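You operate a simulated robot arm through the tools that you are given. There is no shell and no other tool.

You are at the controls of a simulated robot arm. One attempt, no reset.

Task
Calm the foaming stand bottle at 80 rpm, then uncouple it.
Fine: wait till the foam is gone; then switch off, collar down, plate back, shaft in hole 3 of the shaft rack.

The check looks at the end state, three seconds after you hand in, the way a careful person would. Anything else that was tipped, shoved, dropped, spilled or broken makes it a failure.

Robot
A 6-joint arm with a two-finger parallel gripper on a trunk, on a base that drives. Base frame: it is fixed to the floor where the robot stands at the start and does not move with it; the origin is under the middle of the robot, x ahead of it, y to its left, z up. Units: mm, degrees, N and s.
Its first joint turns from -166.0 to 166.0 degrees. Places, roughly: black band shaft [-1500, 2250, 1000]; grey band collar [-1400, 2800, 1000]; grey band shaft [-1250, 2750, 1000]; hole 3 of the shaft rack [-1300, 2700, 900]; stand control box [-1500, 2300, 900]; stand drive plate [-1600, 2200, 1300]; stand key switch [-1500, 2400, 1000]; yellow ring bottle [-1500, 2250, 1000]. Payload 3.43 kg.
The TCP is the grasp point between the finger pads, 34 mm short of the fingertips. In the tool frame z runs along the fingers and y along their closing line. Largest opening 128 mm; finger width 24, thickness 12; the body of the gripper, 48 by 130 mm, starts 96 mm behind the TCP.
Orientation is that of the tool frame in the base frame, as [roll, pitch, yaw] about the fixed x, y, z axes, in that order (R = Rz(yaw) Ry(pitch) Rx(roll)). With the fingers straight down and closing along the base's y, the tool's x points along the base's -x, its y along +y and its z along -z.

Tools
- The arm moves only by the tool jog_arm. Its argument "steps" is a list of rows, each a list of 7 numbers: the shift along the base's x, y, z in units of 100 mm (1.0 is 100 mm), then the turn, a rotation vector about the base's x, y, z in units of 90 degrees (1.0 is 90 degrees), then the gripper command, from -1 (fully open) to 1 (shut), values between in proportion. In form: [[dx, dy, dz, rx, ry, rz, jaw], ...]. A call has 1 to 20 rows; each row is the pose to reach, as a shift and turn from the pose commanded when the call began. A call with a number of a shift or a turn outside -1 to 1 is refused whole. A row lasts 0.2 s, in which the tool goes at most 50 mm and 8.6 degrees; a call with a longer step from one row to the next is refused whole, and so is a gripper value outside its range. Where a pose cannot be reached the arm comes as near as it can. A force on the tool above 90 N (or 10 N above the force at the start of the call, whichever is more), or a blocked arm, ends the call early, and 0.2 s more pass. Each finger travels about 153 mm/s and halts on what it meets, pressing with about 38 N; the grip force reading is that of the motor and also rises with nothing between the fingers. The clock runs only during rows and for 0.2 s after the last one: add rows that repeat a pose to give the fingers time. The reply holds the time, the measured pose of the TCP, the force on the tool along the base axes, the opening and the grip force, in the units named above and with some noise, with the torque about the TCP (base axes, N m) and any sound that the robot's microphone picked up.
- Cameras (640 x 400 px; columns grow to the right, rows downward): "scene" is now at [148.9, 174.4, 1226.1]; the picture's right is [-0.42, -0.91, 0.00], its down [-0.25, 0.11, -0.96] and it looks along [0.88, -0.40, -0.27] (base axes); focal length 286 px, centre (320, 200). "wrist" rides on the gripper at [76, -11, -160] in the tool frame; the picture's right is [0.15, 0.99, 0.00], its down [-0.88, 0.13, -0.46] and it looks along [-0.45, 0.07, 0.89] (tool axes); focal length 234 px, centre (320, 200). There is no depth. A picture from a camera that has moved, and an enlarged one, comes with that camera's place and axes in the base frame and with its lens. The place of the scene camera against the robot may be out by one fixed shift of up to 25 mm in any direction.
- get_image(camera): a new picture of that camera. No time passes.
- steer(legs): drives the robot by 1 to 6 legs, each [ahead, left, turn to the left] in mm, mm and degrees, along the robot's own axes; the way and the turn of a leg run together, so that a leg with both is an arc; at most 1500 mm and 180 degrees a leg. The arm and the cameras ride along, it lands a little off, and it stops where it bumps. It gives what a move gives.
- turn_head(pan, tilt): turns the head with the scene camera to pan (to the left, within 143 degrees either way) and tilt (down, from -29 to 69), counted from straight ahead of the robot. It gives what a move gives.
- zoom(camera, box): a new picture of the part [left, top, right, bottom] of that camera's present view, enlarged. No time passes.
- sign_off(): hands the job in; it is judged then, once.

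Nothing tells you exact positions but the pictures and the camera data. Unless the task says otherwise, let go and move clear before handing in.

The tools are called as name(argument=value, ...) on one line, values as JSON. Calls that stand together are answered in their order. jog_arm: Moves the arm, as the interface text tells. Its arguments: {"type":"object","properties":{"steps":{"type":"array","items":{"type":"array","items":{"type":"number"}}}},"required":["steps"]} The other tools are called the same way: steer (legs) drives the base; turn_head (pan, tilt) turns the head that bears the scene camera; get_image (camera) takes a picture; zoom (camera, box) takes an enlarged picture of a part of a camera's view; sign_off () hands the job in.

At the start:

```text
time: 0.0
tool_pos: [729.7, -300.7, 1109.8]
tool_rot: [180.0, 0.0, 180.0]
ft_force: [-0.5, 0.8, -1.4]
ft_torque: [-0.02, 0.01, -0.01]
opening: 128.0
finger_force: 0.0
robot x, y, heading: [2.2, -1.8, -0.2]
head pan, tilt: [-24.5, 15.6]
```

scene: 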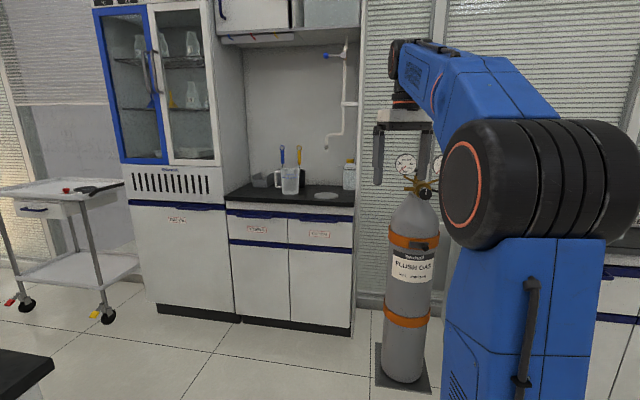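
wrist: 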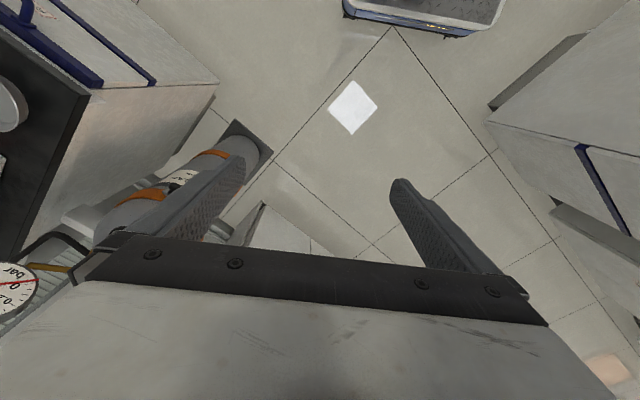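

The picture shows a lab with cabinets, a trolley and a gas cylinder; the stand should be behind me to the left at about (-1500, 2250). I'll turn the head that way and look before I drive.

turn_head(pan=122, tilt=10)

```text
time: 2.3
tool_pos: [728.3, -300.5, 1108.8]
tool_rot: [180.0, 0.0, -179.9]
ft_force: [0.3, 0.1, 0.2]
ft_torque: [-0.01, 0.02, 0.0]
opening: 128.1
finger_force: 0.1
robot x, y, heading: [-3.4, 0.5, -0.1]
head pan, tilt: [122.0, 10.0]
```

get_image(camera="scene")

zoom(camera="scene", box=[220, 100, 420, 225])

```text
taken
camera scene: at [14.7, 292.1, 1235.3], right [0.85, 0.53, 0.0], down [0.09, -0.15, -0.98], along [-0.52, 0.84, -0.17], focal length 286 px, centre (320, 200)
```

scene: 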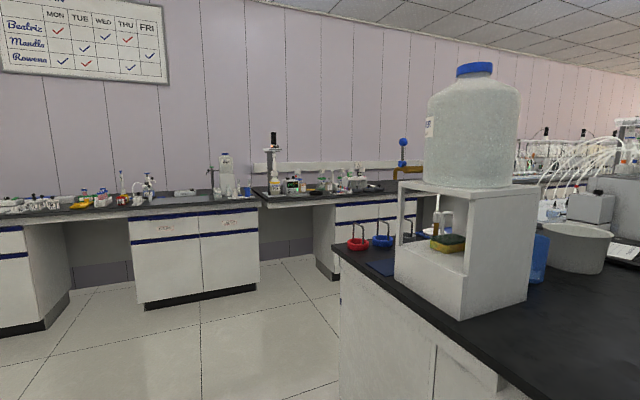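

```text
3.20 times, centred on (320, 162) of scene
camera zoom: at [14.7, 292.1, 1235.3], right [0.85, 0.53, 0.0], down [0.09, -0.15, -0.98], along [-0.52, 0.84, -0.17], focal length 916 px, centre (320, 320)
```

zoom: 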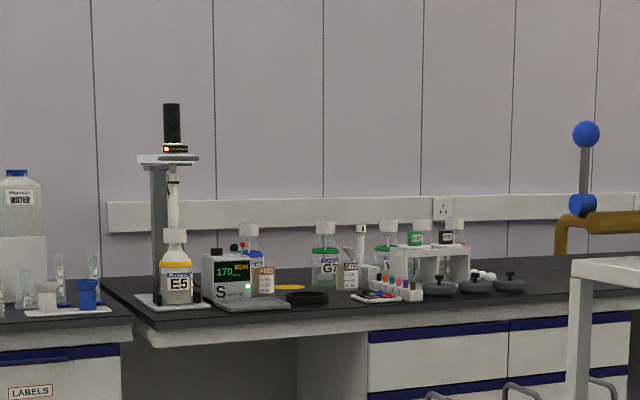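

The stirring stand with bottle E5 is on the wall bench, with an island bench to its right, and the room sits at an angle to my base frame. I'll look around some more for a path and clearances before driving.

turn_head(pan=90, tilt=50)

get_image(camera="scene")

turn_head(pan=143, tilt=35)

get_image(camera="scene")

turn_head(pan=30, tilt=35)

get_image(camera="scene")

turn_head(pan=-110, tilt=30)

get_image(camera="scene")

```text
time: 3.4
tool_pos: [727.9, -301.0, 1111.1]
tool_rot: [179.9, -0.1, -180.0]
ft_force: [0.4, 0.0, -0.2]
ft_torque: [-0.01, -0.02, 0.01]
opening: 127.9
finger_force: 0.0
robot x, y, heading: [2.6, -0.0, 0.1]
head pan, tilt: [90.0, 50.0]
```

```text
taken
camera scene: at [63.9, 290.3, 1173.5], right [1.0, 0.0, 0.0], down [0.0, -0.77, -0.64], along [0.0, 0.64, -0.77], focal length 286 px, centre (320, 200)
```

scene: 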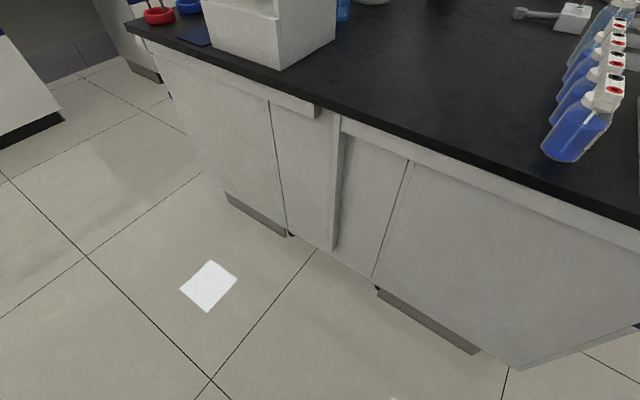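

```text
time: 4.6
tool_pos: [728.2, -300.2, 1109.5]
tool_rot: [180.0, 0.0, 179.9]
ft_force: [0.5, 0.6, -0.7]
ft_torque: [0.0, 0.0, -0.01]
opening: 128.1
finger_force: 0.2
robot x, y, heading: [-1.3, 2.6, -0.1]
head pan, tilt: [143.0, 35.0]
```

```text
taken
camera scene: at [-6.4, 266.3, 1195.1], right [0.6, 0.8, 0.0], down [0.46, -0.35, -0.82], along [-0.65, 0.49, -0.57], focal length 286 px, centre (320, 200)
```

scene: 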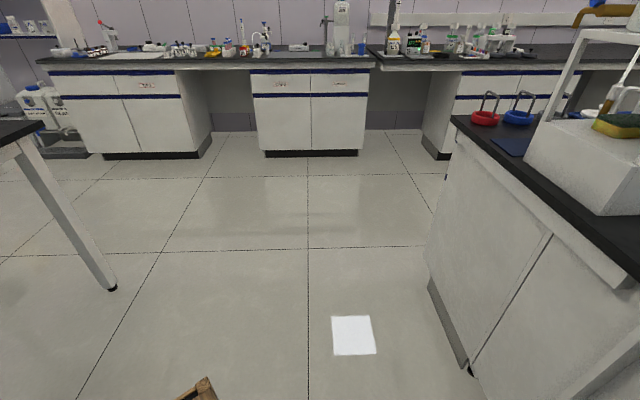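

```text
time: 6.5
tool_pos: [728.1, -299.6, 1110.1]
tool_rot: [180.0, 0.0, -179.9]
ft_force: [-0.5, 0.3, 0.0]
ft_torque: [0.0, 0.03, 0.0]
opening: 128.0
finger_force: 0.2
robot x, y, heading: [-0.0, 2.1, -0.1]
head pan, tilt: [30.0, 35.0]
```

```text
taken
camera scene: at [140.2, 257.3, 1195.1], right [0.5, -0.87, 0.0], down [-0.5, -0.29, -0.82], along [0.71, 0.41, -0.57], focal length 286 px, centre (320, 200)
```

scene: 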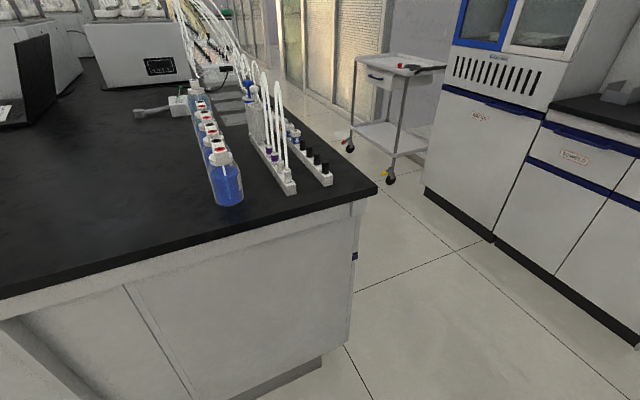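

```text
time: 8.7
tool_pos: [728.7, -299.9, 1110.2]
tool_rot: [180.0, 0.0, 179.9]
ft_force: [-0.1, -0.2, -1.0]
ft_torque: [-0.01, -0.01, 0.0]
opening: 128.1
finger_force: 0.1
robot x, y, heading: [1.2, -2.2, 0.1]
head pan, tilt: [-110.0, 30.0]
```

```text
taken
camera scene: at [33.0, 128.2, 1202.9], right [-0.94, 0.34, 0.0], down [0.17, 0.47, -0.87], along [-0.3, -0.81, -0.5], focal length 286 px, centre (320, 200)
```

scene: 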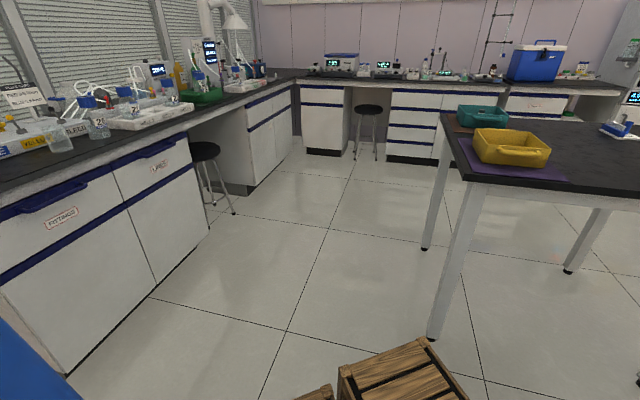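

There are wooden crates close behind me, so I need to see them properly before driving.

turn_head(pan=143, tilt=65)

get_image(camera="scene")

turn_head(pan=-143, tilt=60)

get_image(camera="scene")

turn_head(pan=-143, tilt=30)

get_image(camera="scene")

```text
time: 12.3
tool_pos: [728.5, -300.5, 1109.7]
tool_rot: [180.0, 0.0, 180.0]
ft_force: [-0.2, 1.2, -0.4]
ft_torque: [0.0, 0.0, 0.0]
opening: 128.1
finger_force: 0.1
robot x, y, heading: [2.8, -0.1, -0.0]
head pan, tilt: [143.0, 65.0]
```

```text
taken
camera scene: at [15.4, 249.8, 1155.3], right [0.6, 0.8, 0.0], down [0.72, -0.55, -0.42], along [-0.34, 0.25, -0.91], focal length 286 px, centre (320, 200)
```

scene: 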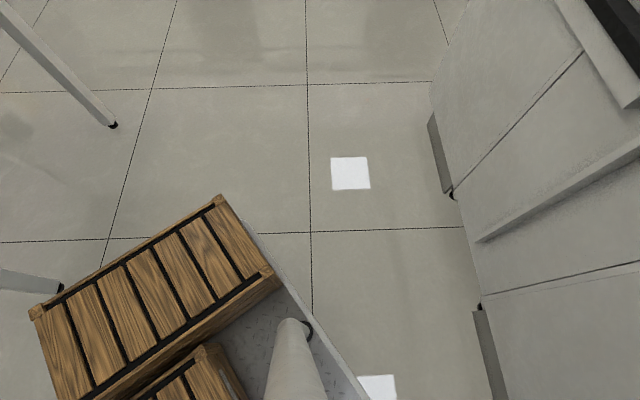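

```text
time: 16.2
tool_pos: [727.5, -301.4, 1109.3]
tool_rot: [-180.0, 0.0, 180.0]
ft_force: [0.4, 0.4, 0.8]
ft_torque: [0.01, 0.05, 0.03]
opening: 128.3
finger_force: 0.0
robot x, y, heading: [0.7, -3.0, -0.1]
head pan, tilt: [-143.0, 60.0]
```

```text
taken
camera scene: at [10.7, 173.1, 1160.8], right [-0.6, 0.8, 0.0], down [0.69, 0.52, -0.5], along [-0.4, -0.3, -0.87], focal length 286 px, centre (320, 200)
```

scene: 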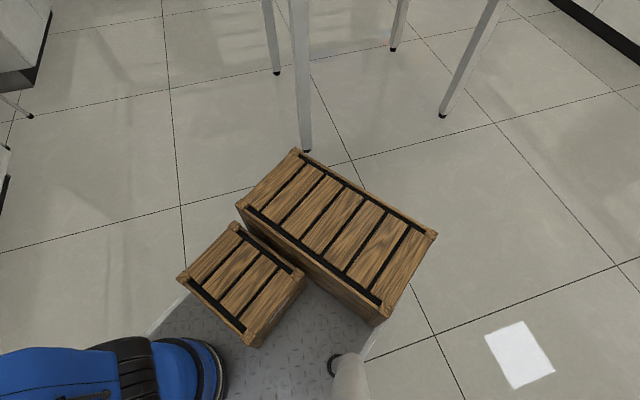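

```text
time: 17.2
tool_pos: [728.1, -300.6, 1109.4]
tool_rot: [179.9, -0.1, 180.0]
ft_force: [-0.8, -0.2, -0.6]
ft_torque: [0.0, -0.01, 0.01]
opening: 128.0
finger_force: 0.1
robot x, y, heading: [-0.8, -0.6, -0.2]
head pan, tilt: [-143.0, 30.0]
```

```text
taken
camera scene: at [-8.3, 158.8, 1202.9], right [-0.6, 0.8, 0.0], down [0.4, 0.3, -0.87], along [-0.69, -0.52, -0.5], focal length 286 px, centre (320, 200)
```

scene: 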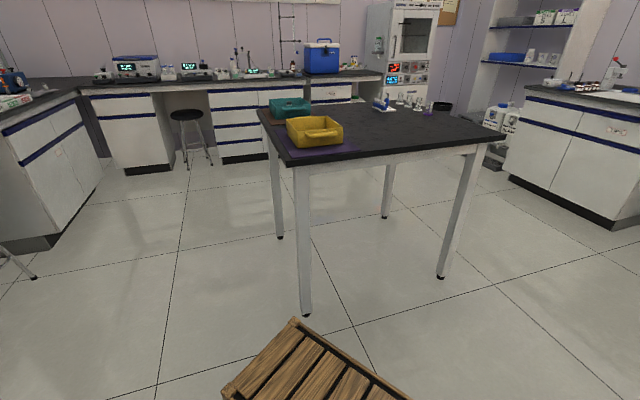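

The crates ride on my own rear deck, so they are not obstacles, but they lengthen the base. I'll pull the arm in to a small radius before turning the base to about 143°, facing the wall bench.

jog_arm(steps=[[-0.33, 0.2, 0, 0, 0, 0, -1], [-0.66, 0.4, 0, 0, 0, 0, -1], [-1, 0.6, 0, 0, 0, 0, -1]])

jog_arm(steps=[[-0.33, 0.2, 0, 0, 0, 0, -1], [-0.66, 0.4, 0, 0, 0, 0, -1], [-1, 0.6, 0, 0, 0, 0, -1]])

jog_arm(steps=[[-0.33, 0.2, 0, 0, 0, 0, -1], [-0.66, 0.4, 0, 0, 0, 0, -1], [-1, 0.6, 0, 0, 0, 0, -1]])

turn_head(pan=0, tilt=50)

get_image(camera="scene")

```text
time: 18.0
tool_pos: [630.0, -242.2, 1110.1]
tool_rot: [180.0, 0.0, -180.0]
ft_force: [0.3, 0.2, 0.0]
ft_torque: [0.0, 0.05, 0.0]
opening: 127.9
finger_force: 0.0
robot x, y, heading: [1.4, 0.2, 0.0]
head pan, tilt: [-143.0, 30.0]
```

```text
time: 18.8
tool_pos: [528.7, -180.0, 1110.8]
tool_rot: [180.0, -0.2, 180.0]
ft_force: [0.9, 0.3, -0.6]
ft_torque: [0.04, 0.07, 0.01]
opening: 128.0
finger_force: 0.0
robot x, y, heading: [-4.2, 1.7, -0.1]
head pan, tilt: [-143.0, 30.0]
```

```text
time: 19.6
tool_pos: [429.6, -119.1, 1110.1]
tool_rot: [179.9, -0.1, -180.0]
ft_force: [0.4, -0.4, -0.9]
ft_torque: [0.03, 0.03, -0.02]
opening: 127.8
finger_force: 0.0
robot x, y, heading: [-1.1, -2.6, -0.0]
head pan, tilt: [-143.0, 30.0]
```

```text
time: 21.8
tool_pos: [429.2, -120.0, 1109.0]
tool_rot: [-180.0, 0.1, 180.0]
ft_force: [0.6, -0.1, -0.8]
ft_torque: [-0.02, 0.01, 0.01]
opening: 127.9
finger_force: 0.2
robot x, y, heading: [-0.9, 1.6, 0.1]
head pan, tilt: [0.0, 50.0]
```

```text
taken
camera scene: at [140.9, 213.2, 1173.4], right [0.0, -1.0, 0.0], down [-0.77, 0.0, -0.64], along [0.64, 0.0, -0.77], focal length 286 px, centre (320, 200)
```

scene: 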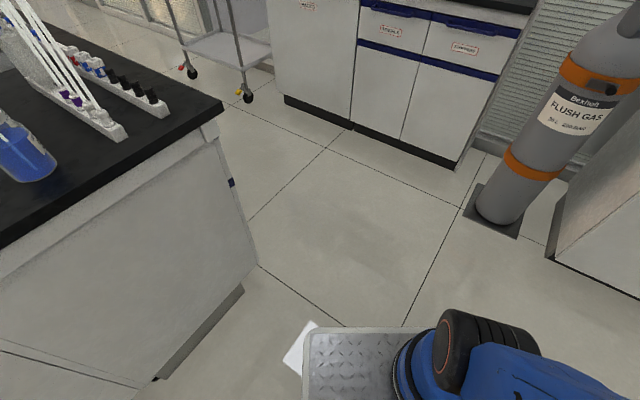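

The base reaches about 430 mm front and back and 250 mm to each side, and there's room to turn on the spot. I'll turn left 143° to face the bench and look again.

steer(legs=[[0, 0, 143]])

turn_head(pan=0, tilt=25)

get_image(camera="scene")

zoom(camera="scene", box=[340, 0, 640, 188])

```text
time: 28.1
tool_pos: [-264.2, 358.4, 1110.3]
tool_rot: [-180.0, 0.0, -38.1]
ft_force: [0.6, -1.2, 1.0]
ft_torque: [-0.02, -0.01, 0.02]
opening: 128.1
finger_force: 0.0
robot x, y, heading: [-3.0, -1.5, 141.9]
head pan, tilt: [0.0, 50.0]
```

```text
time: 29.0
tool_pos: [-263.3, 359.6, 1110.2]
tool_rot: [-180.0, 0.0, -38.2]
ft_force: [-1.0, -0.5, -0.7]
ft_torque: [-0.01, -0.01, -0.02]
opening: 127.8
finger_force: 0.1
robot x, y, heading: [-0.6, -0.2, 141.7]
head pan, tilt: [0.0, 25.0]
```

```text
taken
camera scene: at [-287.4, -73.7, 1210.8], right [0.62, 0.79, 0.0], down [0.33, -0.26, -0.91], along [-0.71, 0.56, -0.42], focal length 286 px, centre (320, 200)
```

scene: 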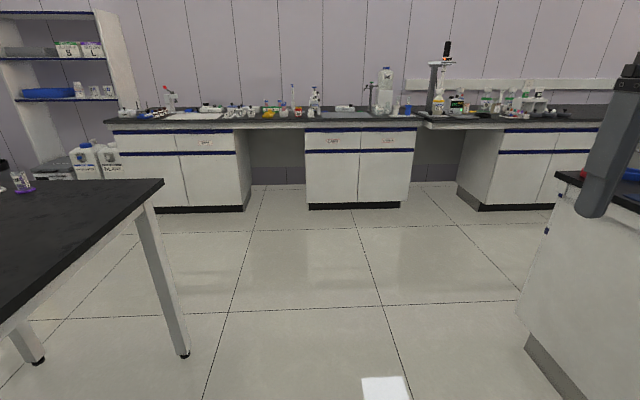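

```text
2.13 times, centred on (490, 94) of scene
camera zoom: at [-287.4, -73.7, 1210.8], right [0.62, 0.79, 0.0], down [0.33, -0.26, -0.91], along [-0.71, 0.56, -0.42], focal length 609 px, centre (-42, 426)
```

zoom: 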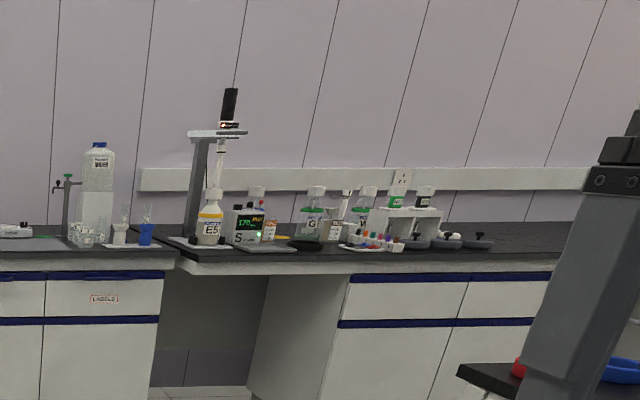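

I'm at the origin, heading about 142° and square to the bench. Its front edge is about 2.5 m ahead and the island end is at about 1.1 m, so I'll drive into the aisle and then slide right toward the stand.

steer(legs=[[1500, 0, 0], [180, 0, 0]])

turn_head(pan=-50, tilt=25)

get_image(camera="scene")

turn_head(pan=-110, tilt=45)

get_image(camera="scene")

```text
time: 37.5
tool_pos: [-1597.4, 1402.9, 1109.9]
tool_rot: [180.0, 0.1, -37.9]
ft_force: [0.8, -0.1, 0.2]
ft_torque: [0.0, 0.0, -0.01]
opening: 127.9
finger_force: 0.1
robot x, y, heading: [-1337.5, 1045.4, 142.0]
head pan, tilt: [0.0, 25.0]
```

```text
time: 38.7
tool_pos: [-1596.7, 1403.0, 1110.8]
tool_rot: [-180.0, 0.1, -37.9]
ft_force: [0.5, -0.7, 0.6]
ft_torque: [-0.01, 0.01, -0.02]
opening: 127.9
finger_force: 0.0
robot x, y, heading: [-1331.0, 1045.8, 142.1]
head pan, tilt: [-50.0, 25.0]
```

```text
taken
camera scene: at [-1550.5, 1005.8, 1210.9], right [1.0, 0.04, 0.0], down [0.02, -0.42, -0.91], along [-0.03, 0.91, -0.42], focal length 286 px, centre (320, 200)
```

scene: 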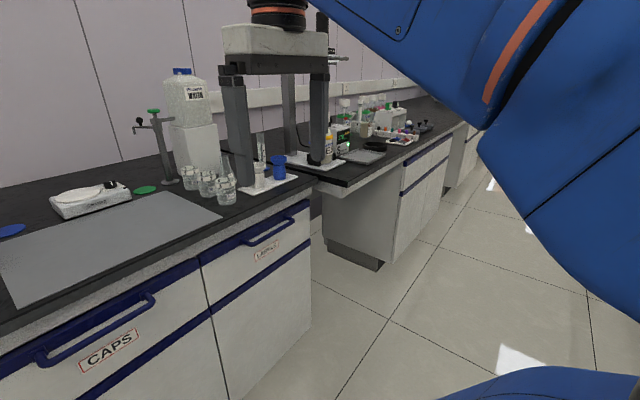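

```text
time: 40.0
tool_pos: [-1596.3, 1403.3, 1109.7]
tool_rot: [-179.9, 0.0, -38.0]
ft_force: [0.4, 0.8, 0.2]
ft_torque: [0.0, -0.03, -0.01]
opening: 128.2
finger_force: 0.0
robot x, y, heading: [-1336.3, 1046.2, 141.9]
head pan, tilt: [-110.0, 45.0]
```

```text
taken
camera scene: at [-1478.3, 956.9, 1180.3], right [0.53, -0.85, 0.0], down [-0.6, -0.38, -0.71], along [0.6, 0.38, -0.71], focal length 286 px, centre (320, 200)
```

scene: 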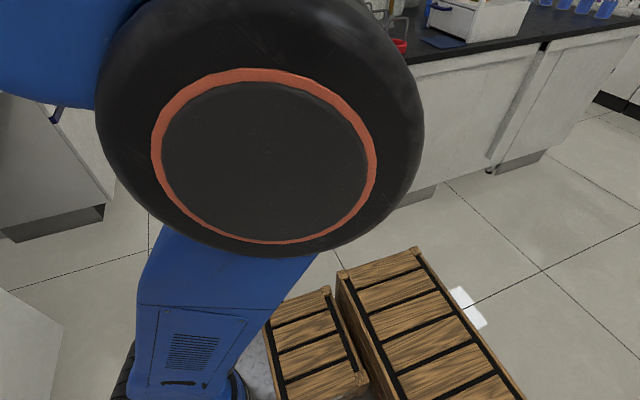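

The aisle to the right looks clear. I'll slide right about 850 mm to stand in front of the stirrer stand.

steer(legs=[[0, -850, 0]])

turn_head(pan=0, tilt=15)

get_image(camera="scene")

turn_head(pan=-35, tilt=20)

get_image(camera="scene")

```text
time: 44.6
tool_pos: [-1065.2, 2079.1, 1110.4]
tool_rot: [-180.0, 0.0, -38.3]
ft_force: [0.4, -0.2, 0.2]
ft_torque: [-0.05, 0.03, 0.01]
opening: 128.0
finger_force: 0.1
robot x, y, heading: [-800.8, 1719.1, 141.9]
head pan, tilt: [-110.0, 45.0]
```

```text
time: 46.5
tool_pos: [-1066.1, 2079.3, 1110.2]
tool_rot: [180.0, 0.0, -38.3]
ft_force: [-0.5, -0.6, -0.9]
ft_torque: [-0.04, 0.0, -0.01]
opening: 127.8
finger_force: 0.1
robot x, y, heading: [-804.4, 1717.0, 141.4]
head pan, tilt: [0.0, 15.0]
```

```text
taken
camera scene: at [-1092.0, 1647.1, 1227.1], right [0.62, 0.78, 0.0], down [0.2, -0.16, -0.97], along [-0.76, 0.6, -0.26], focal length 286 px, centre (320, 200)
```

scene: 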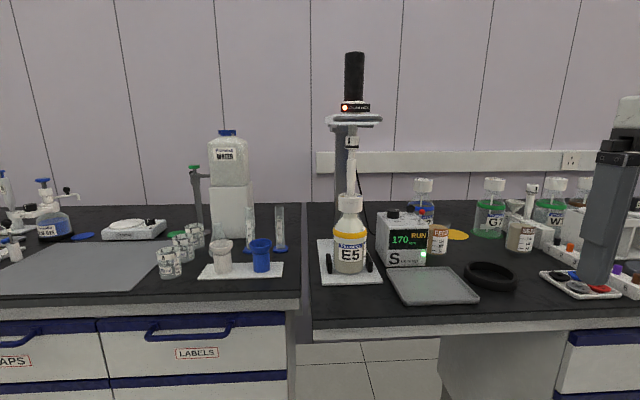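

```text
time: 47.5
tool_pos: [-1065.3, 2079.7, 1110.2]
tool_rot: [180.0, 0.0, -38.2]
ft_force: [-0.8, 0.4, 0.4]
ft_torque: [-0.01, -0.02, 0.02]
opening: 128.1
finger_force: 0.1
robot x, y, heading: [-805.5, 1715.5, 141.8]
head pan, tilt: [-35.0, 20.0]
```

```text
taken
camera scene: at [-1045.5, 1678.4, 1219.0], right [0.96, 0.29, 0.0], down [0.1, -0.33, -0.94], along [-0.27, 0.9, -0.34], focal length 286 px, centre (320, 200)
```

scene: 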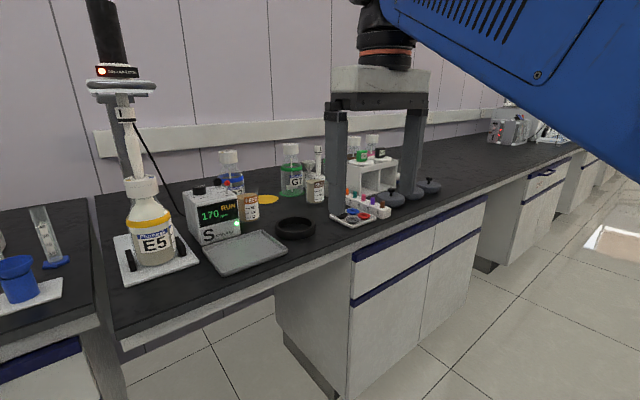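

Now I can see the stand: bottle E5 (yellow ring) under an overhead motor, and a control box reading "170 RUN". I'll zoom in on the details.

turn_head(pan=-5, tilt=15)

zoom(camera="scene", box=[260, 40, 420, 140])

zoom(camera="scene", box=[240, 160, 464, 300])

zoom(camera="scene", box=[280, 110, 408, 190])

zoom(camera="scene", box=[360, 160, 616, 320])

```text
time: 48.4
tool_pos: [-1064.9, 2078.4, 1109.9]
tool_rot: [180.0, 0.0, -38.2]
ft_force: [-0.1, -0.4, 0.4]
ft_torque: [-0.02, 0.01, -0.02]
opening: 127.8
finger_force: 0.1
robot x, y, heading: [-802.8, 1716.6, 141.6]
head pan, tilt: [-5.0, 15.0]
```

```text
4.00 times, centred on (340, 90) of scene
camera zoom: at [-1086.6, 1653.3, 1227.1], right [0.69, 0.73, 0.0], down [0.19, -0.18, -0.97], along [-0.7, 0.66, -0.26], focal length 1144 px, centre (240, 640)
```

zoom: 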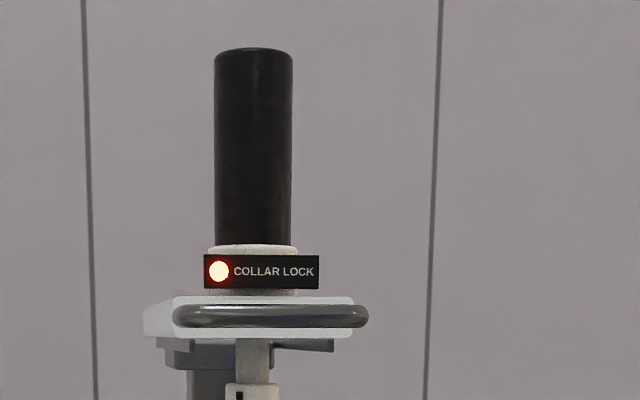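

```text
2.86 times, centred on (352, 230) of scene
camera zoom: at [-1086.6, 1653.3, 1227.1], right [0.69, 0.73, 0.0], down [0.19, -0.18, -0.97], along [-0.7, 0.66, -0.26], focal length 818 px, centre (229, 114)
```

zoom: 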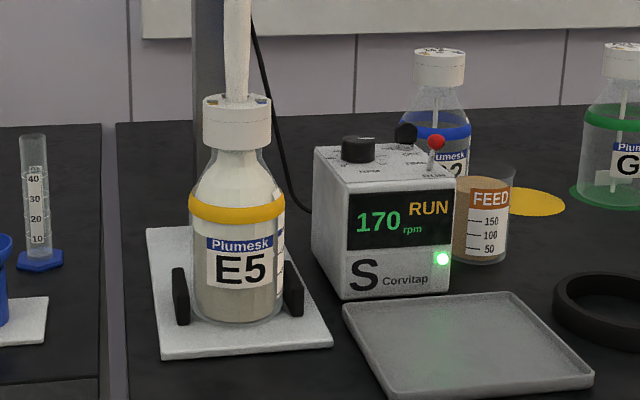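

```text
5.00 times, centred on (344, 150) of scene
camera zoom: at [-1086.6, 1653.3, 1227.1], right [0.69, 0.73, 0.0], down [0.19, -0.18, -0.97], along [-0.7, 0.66, -0.26], focal length 1431 px, centre (200, 450)
```

zoom: 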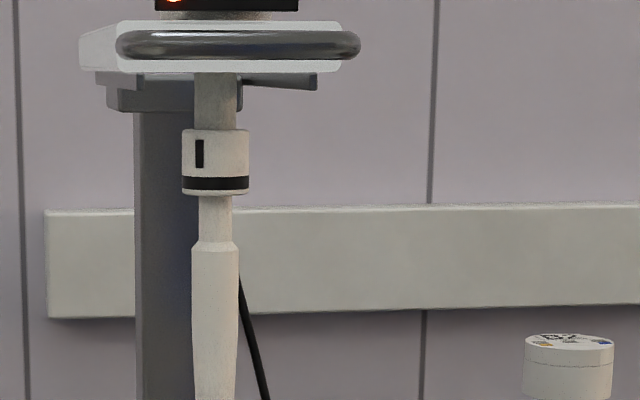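

```text
2.50 times, centred on (488, 240) of scene
camera zoom: at [-1086.6, 1653.3, 1227.1], right [0.69, 0.73, 0.0], down [0.19, -0.18, -0.97], along [-0.7, 0.66, -0.26], focal length 715 px, centre (-100, 100)
```

zoom: 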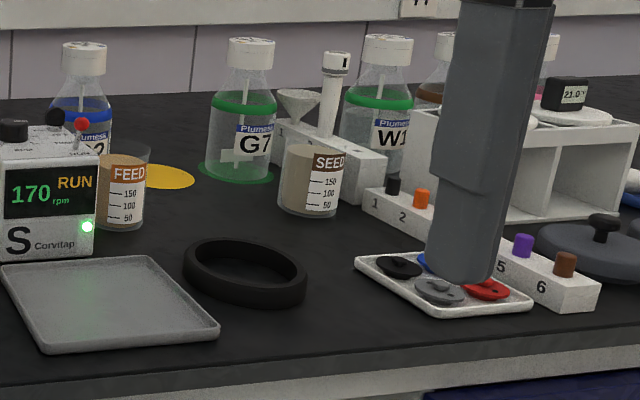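

The stand is clear: motor on a sliding plate with a handle, a black-band collar, E5 below, and a control box with knobs and a red-ball lever. Next I'll find the shaft rack and read the labels.

turn_head(pan=-30, tilt=20)

get_image(camera="scene")

zoom(camera="scene", box=[260, 120, 460, 245])

zoom(camera="scene", box=[90, 160, 250, 260])

```text
time: 49.3
tool_pos: [-1064.9, 2079.5, 1110.0]
tool_rot: [-179.9, 0.1, -38.4]
ft_force: [0.5, -0.8, 0.3]
ft_torque: [0.03, 0.0, -0.02]
opening: 127.8
finger_force: 0.0
robot x, y, heading: [-802.1, 1718.8, 141.3]
head pan, tilt: [-30.0, 20.0]
```

```text
taken
camera scene: at [-1053.2, 1675.7, 1219.0], right [0.93, 0.37, 0.0], down [0.13, -0.32, -0.94], along [-0.35, 0.87, -0.34], focal length 286 px, centre (320, 200)
```

scene: 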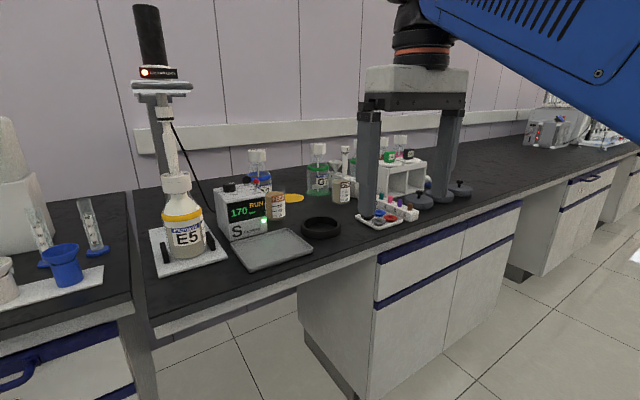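

```text
3.20 times, centred on (360, 182) of scene
camera zoom: at [-1053.2, 1675.7, 1219.0], right [0.93, 0.37, 0.0], down [0.13, -0.32, -0.94], along [-0.35, 0.87, -0.34], focal length 916 px, centre (192, 256)
```

zoom: 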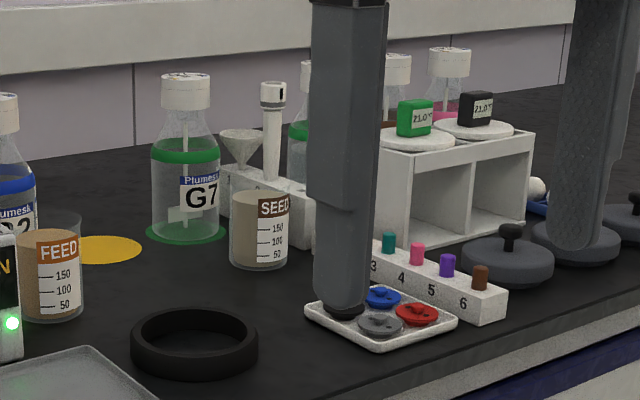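

```text
4.00 times, centred on (170, 210) of scene
camera zoom: at [-1053.2, 1675.7, 1219.0], right [0.93, 0.37, 0.0], down [0.13, -0.32, -0.94], along [-0.35, 0.87, -0.34], focal length 1144 px, centre (920, 160)
```

zoom: 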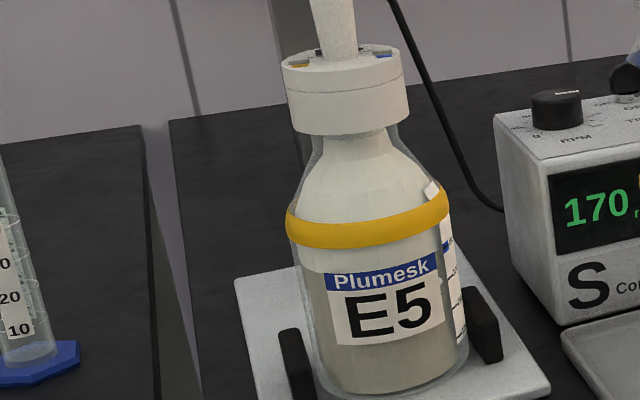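

Bench top is at about z=880, E5's axis is near (-1528, 2080), and the rack (funnel in hole 1, grey-band shaft beside it) is near (-1340, 2670). The bench is turned about 4.5° from my heading, so I'll square up and move 120 mm closer.

steer(legs=[[0, 0, 4.5], [120, 0, 0]])

turn_head(pan=0, tilt=20)

get_image(camera="scene")

get_image(camera="wrist")

```text
time: 51.0
tool_pos: [-1193.3, 2124.0, 1109.3]
tool_rot: [180.0, -0.1, -33.8]
ft_force: [0.2, 0.0, 0.5]
ft_torque: [0.0, 0.01, -0.01]
opening: 128.0
finger_force: 0.1
robot x, y, heading: [-902.8, 1786.2, 146.2]
head pan, tilt: [-30.0, 20.0]
```

```text
time: 52.0
tool_pos: [-1193.1, 2124.8, 1110.1]
tool_rot: [179.9, 0.0, -33.8]
ft_force: [0.1, 0.4, 0.5]
ft_torque: [0.0, -0.03, 0.0]
opening: 127.9
finger_force: 0.0
robot x, y, heading: [-902.9, 1786.5, 146.0]
head pan, tilt: [0.0, 20.0]
```

```text
taken
camera scene: at [-1186.4, 1693.1, 1219.0], right [0.56, 0.83, 0.0], down [0.28, -0.19, -0.94], along [-0.78, 0.52, -0.34], focal length 286 px, centre (320, 200)
```

scene: 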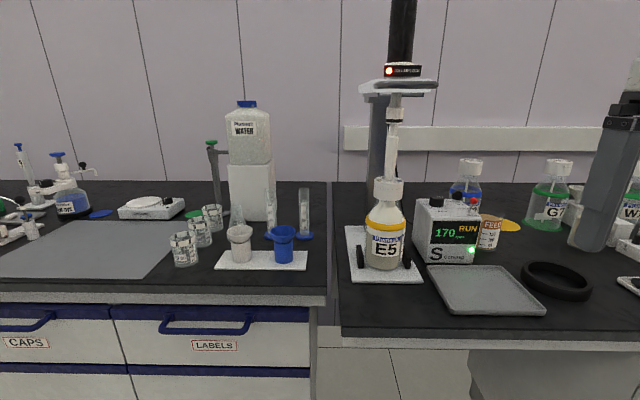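

```text
taken
camera wrist: at [-1123.8, 2092.7, 1269.4], right [-0.43, -0.9, 0.0], down [-0.8, 0.38, 0.46], along [-0.41, 0.2, -0.89], focal length 234 px, centre (320, 200)
```

wrist: 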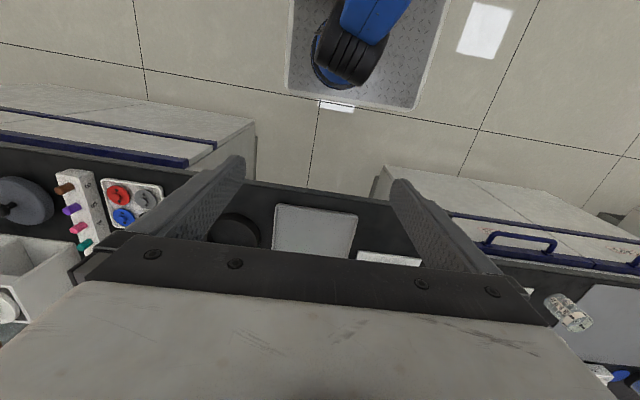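

I'm square to the bench, with the control box about 790 mm ahead. I'll bring the gripper above and in front of it for a close look with the wrist camera.

jog_arm(steps=[[-0.35, 0.11, 0, 0, 0, 0, -1], [-0.7, 0.22, 0, 0, 0, 0, -1], [-1, 0.33, 0, 0, 0, 0, -1]])

jog_arm(steps=[[-0.35, 0.11, 0, 0, 0, 0, -1], [-0.7, 0.22, 0, 0, 0, 0, -1], [-1, 0.33, 0, 0, 0, 0, -1]])

get_image(camera="wrist")

get_image(camera="scene")

```text
time: 52.8
tool_pos: [-1293.8, 2157.1, 1111.3]
tool_rot: [-180.0, 0.1, -33.8]
ft_force: [0.1, 0.4, 0.8]
ft_torque: [0.04, 0.04, 0.03]
opening: 128.1
finger_force: 0.1
robot x, y, heading: [-904.6, 1785.2, 146.4]
head pan, tilt: [0.0, 20.0]
```

```text
time: 53.6
tool_pos: [-1392.2, 2189.1, 1110.4]
tool_rot: [179.9, 0.2, -33.8]
ft_force: [0.1, -0.6, -0.4]
ft_torque: [0.02, 0.08, 0.02]
opening: 127.8
finger_force: 0.0
robot x, y, heading: [-906.8, 1782.5, 146.2]
head pan, tilt: [0.0, 20.0]
```

```text
taken
camera wrist: at [-1323.3, 2156.7, 1270.2], right [-0.43, -0.9, 0.0], down [-0.8, 0.38, 0.46], along [-0.41, 0.2, -0.89], focal length 234 px, centre (320, 200)
```

wrist: 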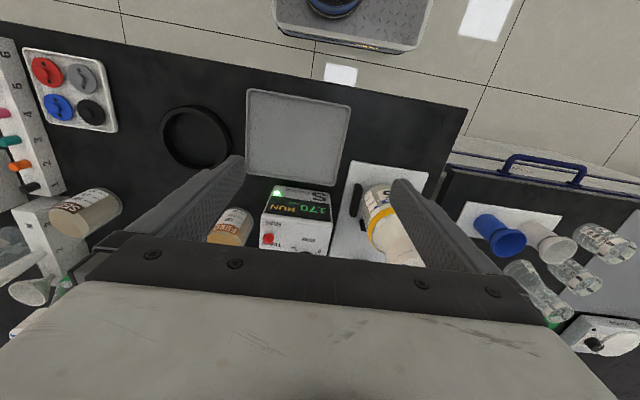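

```text
taken
camera scene: at [-1186.1, 1692.9, 1219.0], right [0.56, 0.83, 0.0], down [0.28, -0.19, -0.94], along [-0.78, 0.52, -0.34], focal length 286 px, centre (320, 200)
```

scene: 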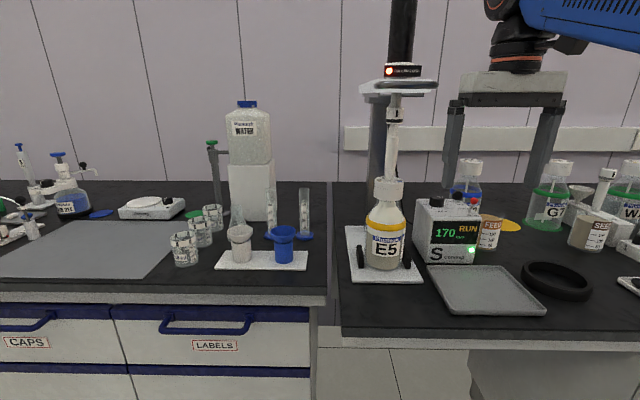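

The wrist camera sees mostly between and behind the fingers, so I need it more directly over the box. I'll rise 40 mm and move forward over the box top.

jog_arm(steps=[[0, 0, 0.4, 0, 0, 0, -1], [-0.3, 0.2, 0.4, 0, 0, 0, -1], [-0.65, 0.42, 0.4, 0, 0, 0, -1], [-0.95, 0.6, 0.4, 0, 0, 0, -1]])

get_image(camera="wrist")

zoom(camera="wrist", box=[240, 120, 400, 220])

get_image(camera="scene")

```text
time: 54.6
tool_pos: [-1492.0, 2249.4, 1149.8]
tool_rot: [-180.0, 0.1, -33.7]
ft_force: [1.2, 0.6, 1.3]
ft_torque: [0.04, 0.1, -0.02]
opening: 128.1
finger_force: 0.1
robot x, y, heading: [-900.9, 1789.0, 146.3]
head pan, tilt: [0.0, 20.0]
```

```text
taken
camera wrist: at [-1421.0, 2218.0, 1309.4], right [-0.43, -0.9, 0.0], down [-0.8, 0.38, 0.46], along [-0.41, 0.2, -0.89], focal length 234 px, centre (320, 200)
```

wrist: 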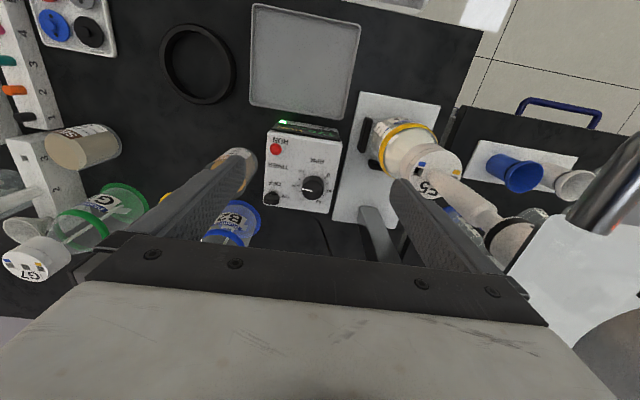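

```text
4.00 times, centred on (320, 170) of wrist
camera zoom: at [-1421.0, 2218.0, 1309.4], right [-0.43, -0.9, 0.0], down [-0.8, 0.38, 0.46], along [-0.41, 0.2, -0.89], focal length 937 px, centre (320, 320)
```

zoom: 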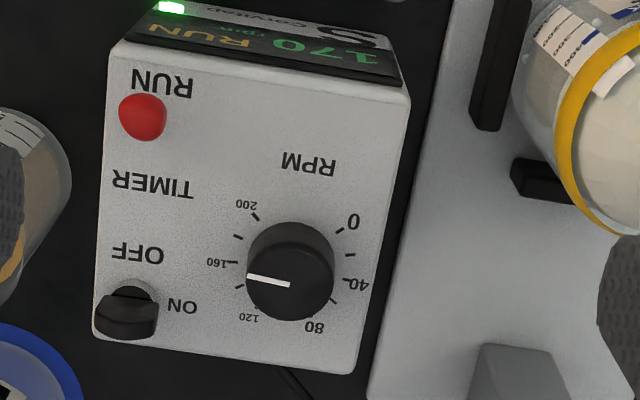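

```text
taken
camera scene: at [-1186.1, 1692.9, 1219.0], right [0.56, 0.83, 0.0], down [0.28, -0.19, -0.94], along [-0.78, 0.52, -0.34], focal length 286 px, centre (320, 200)
```

scene: 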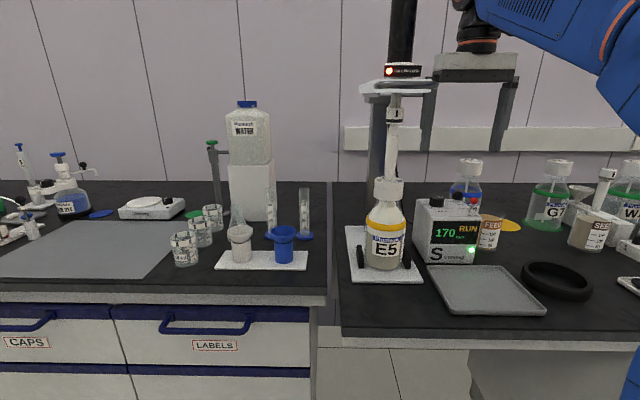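

The control box top is readable: RPM knob at about 170, a red RUN/TIMER lever that I should leave alone, and a black key switch with ON and OFF marked. I'll check the scene camera's shift against the gripper and get a cleaner fix on the objects.

zoom(camera="scene", box=[360, 100, 520, 200])

zoom(camera="scene", box=[340, 180, 500, 280])

zoom(camera="wrist", box=[340, 80, 580, 230])

```text
4.00 times, centred on (440, 150) of scene
camera zoom: at [-1186.1, 1692.9, 1219.0], right [0.56, 0.83, 0.0], down [0.28, -0.19, -0.94], along [-0.78, 0.52, -0.34], focal length 1144 px, centre (-160, 400)
```

zoom: 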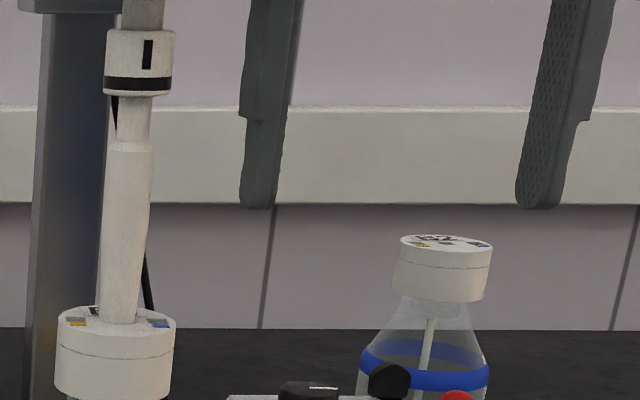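

```text
4.00 times, centred on (420, 230) of scene
camera zoom: at [-1186.1, 1692.9, 1219.0], right [0.56, 0.83, 0.0], down [0.28, -0.19, -0.94], along [-0.78, 0.52, -0.34], focal length 1144 px, centre (-80, 80)
```

zoom: 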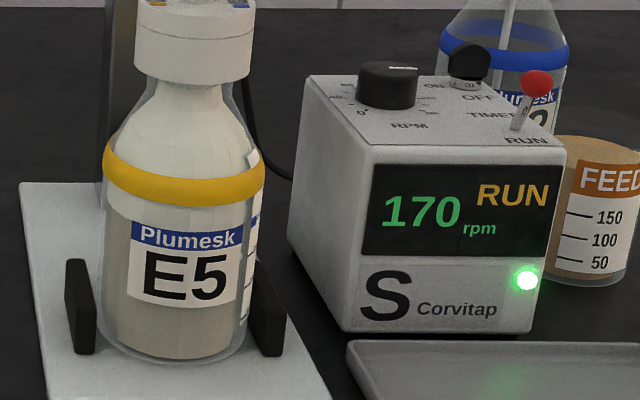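

```text
2.67 times, centred on (460, 155) of wrist
camera zoom: at [-1421.0, 2218.0, 1309.4], right [-0.43, -0.9, 0.0], down [-0.8, 0.38, 0.46], along [-0.41, 0.2, -0.89], focal length 624 px, centre (-53, 320)
```

zoom: 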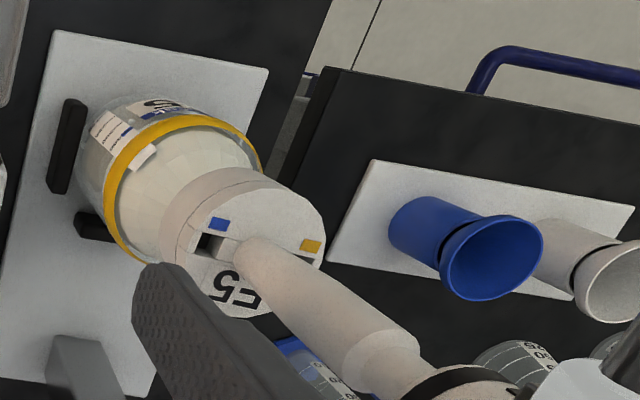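

With the scene camera shift corrected (about 16 mm to room-right), E5's axis is at about (-1567, 2136) with its cap top at z≈1060. The knob is at about (-1550, 2289). I'll move the gripper over the knob and narrow the fingers.

jog_arm(steps=[[-0.29, 0.2, 0, 0, 0, 0, -0.5], [-0.58, 0.4, 0, 0, 0, 0, 0], [-0.58, 0.4, 0, 0, 0, 0, 0]])

get_image(camera="wrist")

zoom(camera="wrist", box=[240, 80, 400, 180])

get_image(camera="scene")

```text
time: 55.4
tool_pos: [-1548.1, 2288.4, 1148.5]
tool_rot: [-179.9, 0.0, -33.8]
ft_force: [0.4, 0.5, -0.2]
ft_torque: [0.01, 0.01, 0.01]
opening: 63.8
finger_force: 0.1
robot x, y, heading: [-903.4, 1784.5, 146.1]
head pan, tilt: [0.0, 20.0]
```

```text
taken
camera wrist: at [-1477.9, 2257.2, 1308.3], right [-0.43, -0.9, 0.0], down [-0.8, 0.38, 0.46], along [-0.41, 0.2, -0.89], focal length 234 px, centre (320, 200)
```

wrist: 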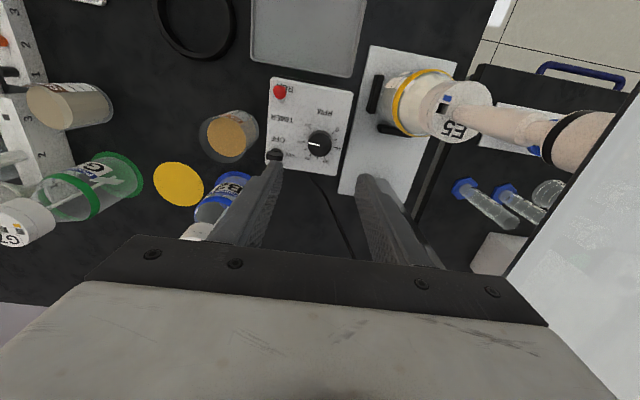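

```text
4.00 times, centred on (320, 130) of wrist
camera zoom: at [-1477.9, 2257.2, 1308.3], right [-0.43, -0.9, 0.0], down [-0.8, 0.38, 0.46], along [-0.41, 0.2, -0.89], focal length 937 px, centre (320, 480)
```

zoom: 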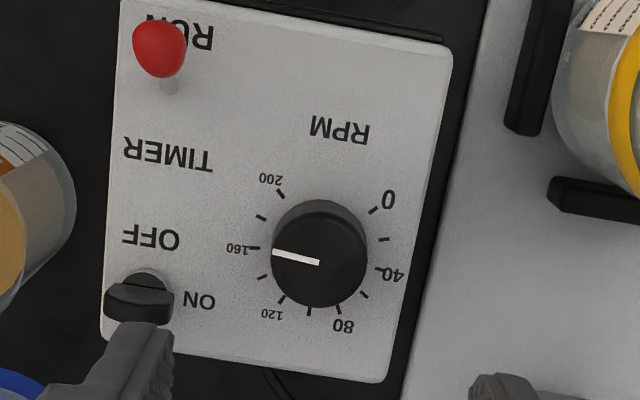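

```text
taken
camera scene: at [-1186.4, 1693.1, 1219.0], right [0.56, 0.83, 0.0], down [0.28, -0.19, -0.94], along [-0.78, 0.52, -0.34], focal length 286 px, centre (320, 200)
```

scene: 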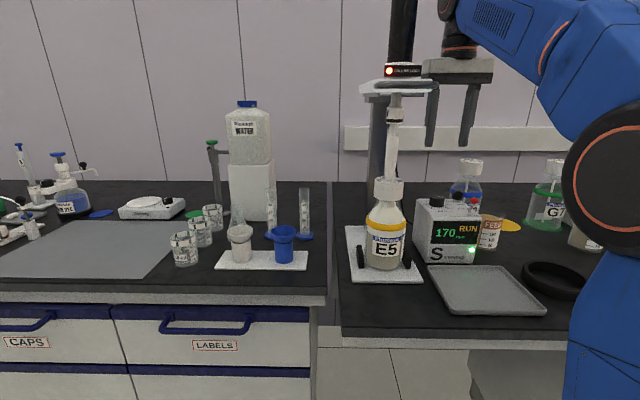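

The knob is almost under the TCP at about (-1552, 2291), with its top near z≈987. Lowering the speed means turning it counter-clockwise about 120°, so I'll pre-rotate the gripper by -30° and come down with the fingers around the knob.

jog_arm(steps=[[-0.04, 0.026, 0, 0, 0, -0.083, 0], [-0.04, 0.026, 0, 0, 0, -0.166, 0], [-0.04, 0.026, 0, 0, 0, -0.25, 0], [-0.04, 0.026, 0, 0, 0, -0.333, 0], [-0.04, 0.026, -0.3, 0, 0, -0.333, 0], [-0.04, 0.026, -0.6, 0, 0, -0.333, 0], [-0.04, 0.026, -0.9, 0, 0, -0.333, 0]])

get_image(camera="wrist")

get_image(camera="scene")

zoom(camera="scene", box=[360, 140, 520, 240])

```text
time: 57.0
tool_pos: [-1550.9, 2294.3, 1058.9]
tool_rot: [-180.0, 0.0, -63.8]
ft_force: [0.3, -0.7, -0.3]
ft_torque: [0.01, 0.02, 0.03]
opening: 64.3
finger_force: 0.1
robot x, y, heading: [-904.9, 1788.1, 146.2]
head pan, tilt: [0.0, 20.0]
```

```text
taken
camera wrist: at [-1506.6, 2232.1, 1218.7], right [-0.82, -0.57, 0.0], down [-0.51, 0.73, 0.46], along [-0.26, 0.38, -0.89], focal length 234 px, centre (320, 200)
```

wrist: 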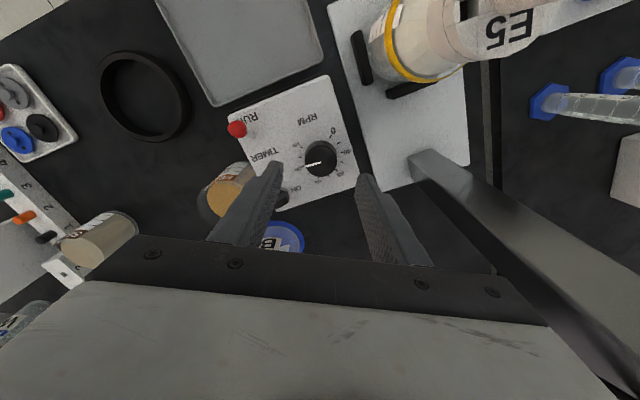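

```text
taken
camera scene: at [-1186.4, 1693.1, 1219.0], right [0.56, 0.83, 0.0], down [0.28, -0.19, -0.94], along [-0.78, 0.52, -0.34], focal length 286 px, centre (320, 200)
```

scene: 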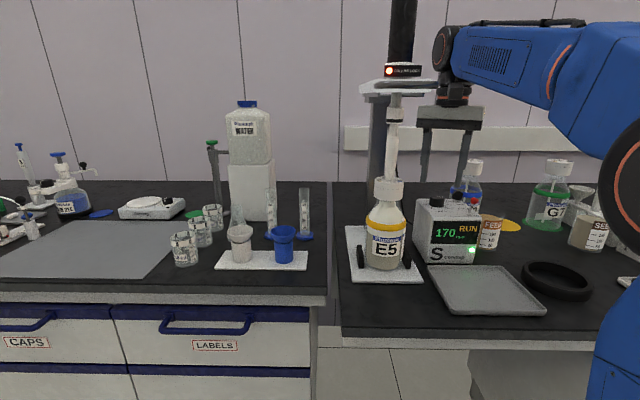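

```text
4.00 times, centred on (440, 190) of scene
camera zoom: at [-1186.4, 1693.1, 1219.0], right [0.56, 0.83, 0.0], down [0.28, -0.19, -0.94], along [-0.78, 0.52, -0.34], focal length 1144 px, centre (-160, 240)
```

zoom: 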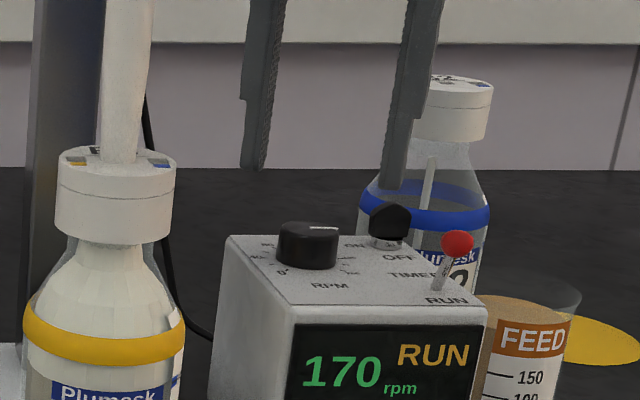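

The knob sits between the fingers, slightly off centre, and the wrist is passing close to the motor plate's right edge. I'll zoom in to measure the centring before descending further.

zoom(camera="wrist", box=[260, 110, 380, 185])

zoom(camera="scene", box=[350, 20, 510, 120])

```text
5.33 times, centred on (320, 148) of wrist
camera zoom: at [-1506.6, 2232.1, 1218.7], right [-0.82, -0.57, 0.0], down [-0.51, 0.73, 0.46], along [-0.26, 0.38, -0.89], focal length 1249 px, centre (320, 480)
```

zoom: 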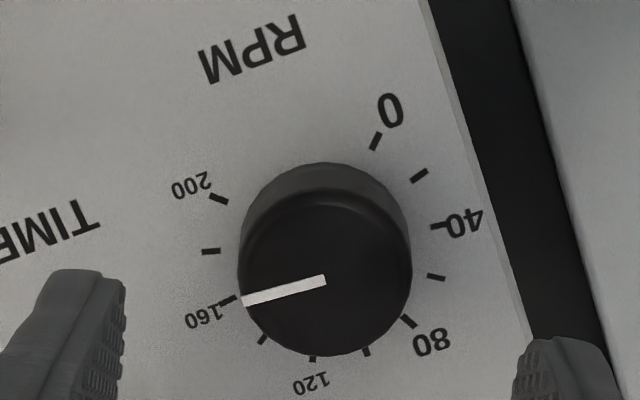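

```text
4.00 times, centred on (430, 70) of scene
camera zoom: at [-1186.4, 1693.1, 1219.0], right [0.56, 0.83, 0.0], down [0.28, -0.19, -0.94], along [-0.78, 0.52, -0.34], focal length 1144 px, centre (-120, 720)
```

zoom: 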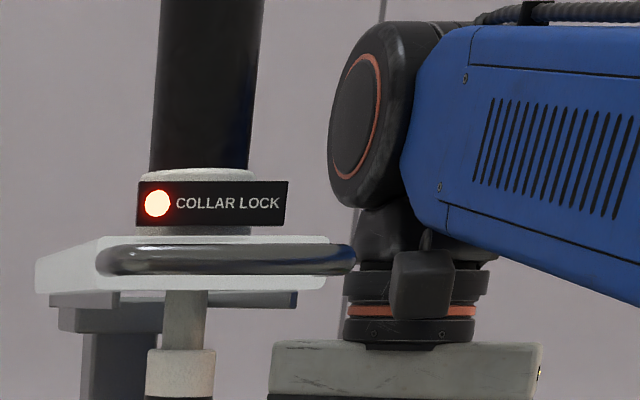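

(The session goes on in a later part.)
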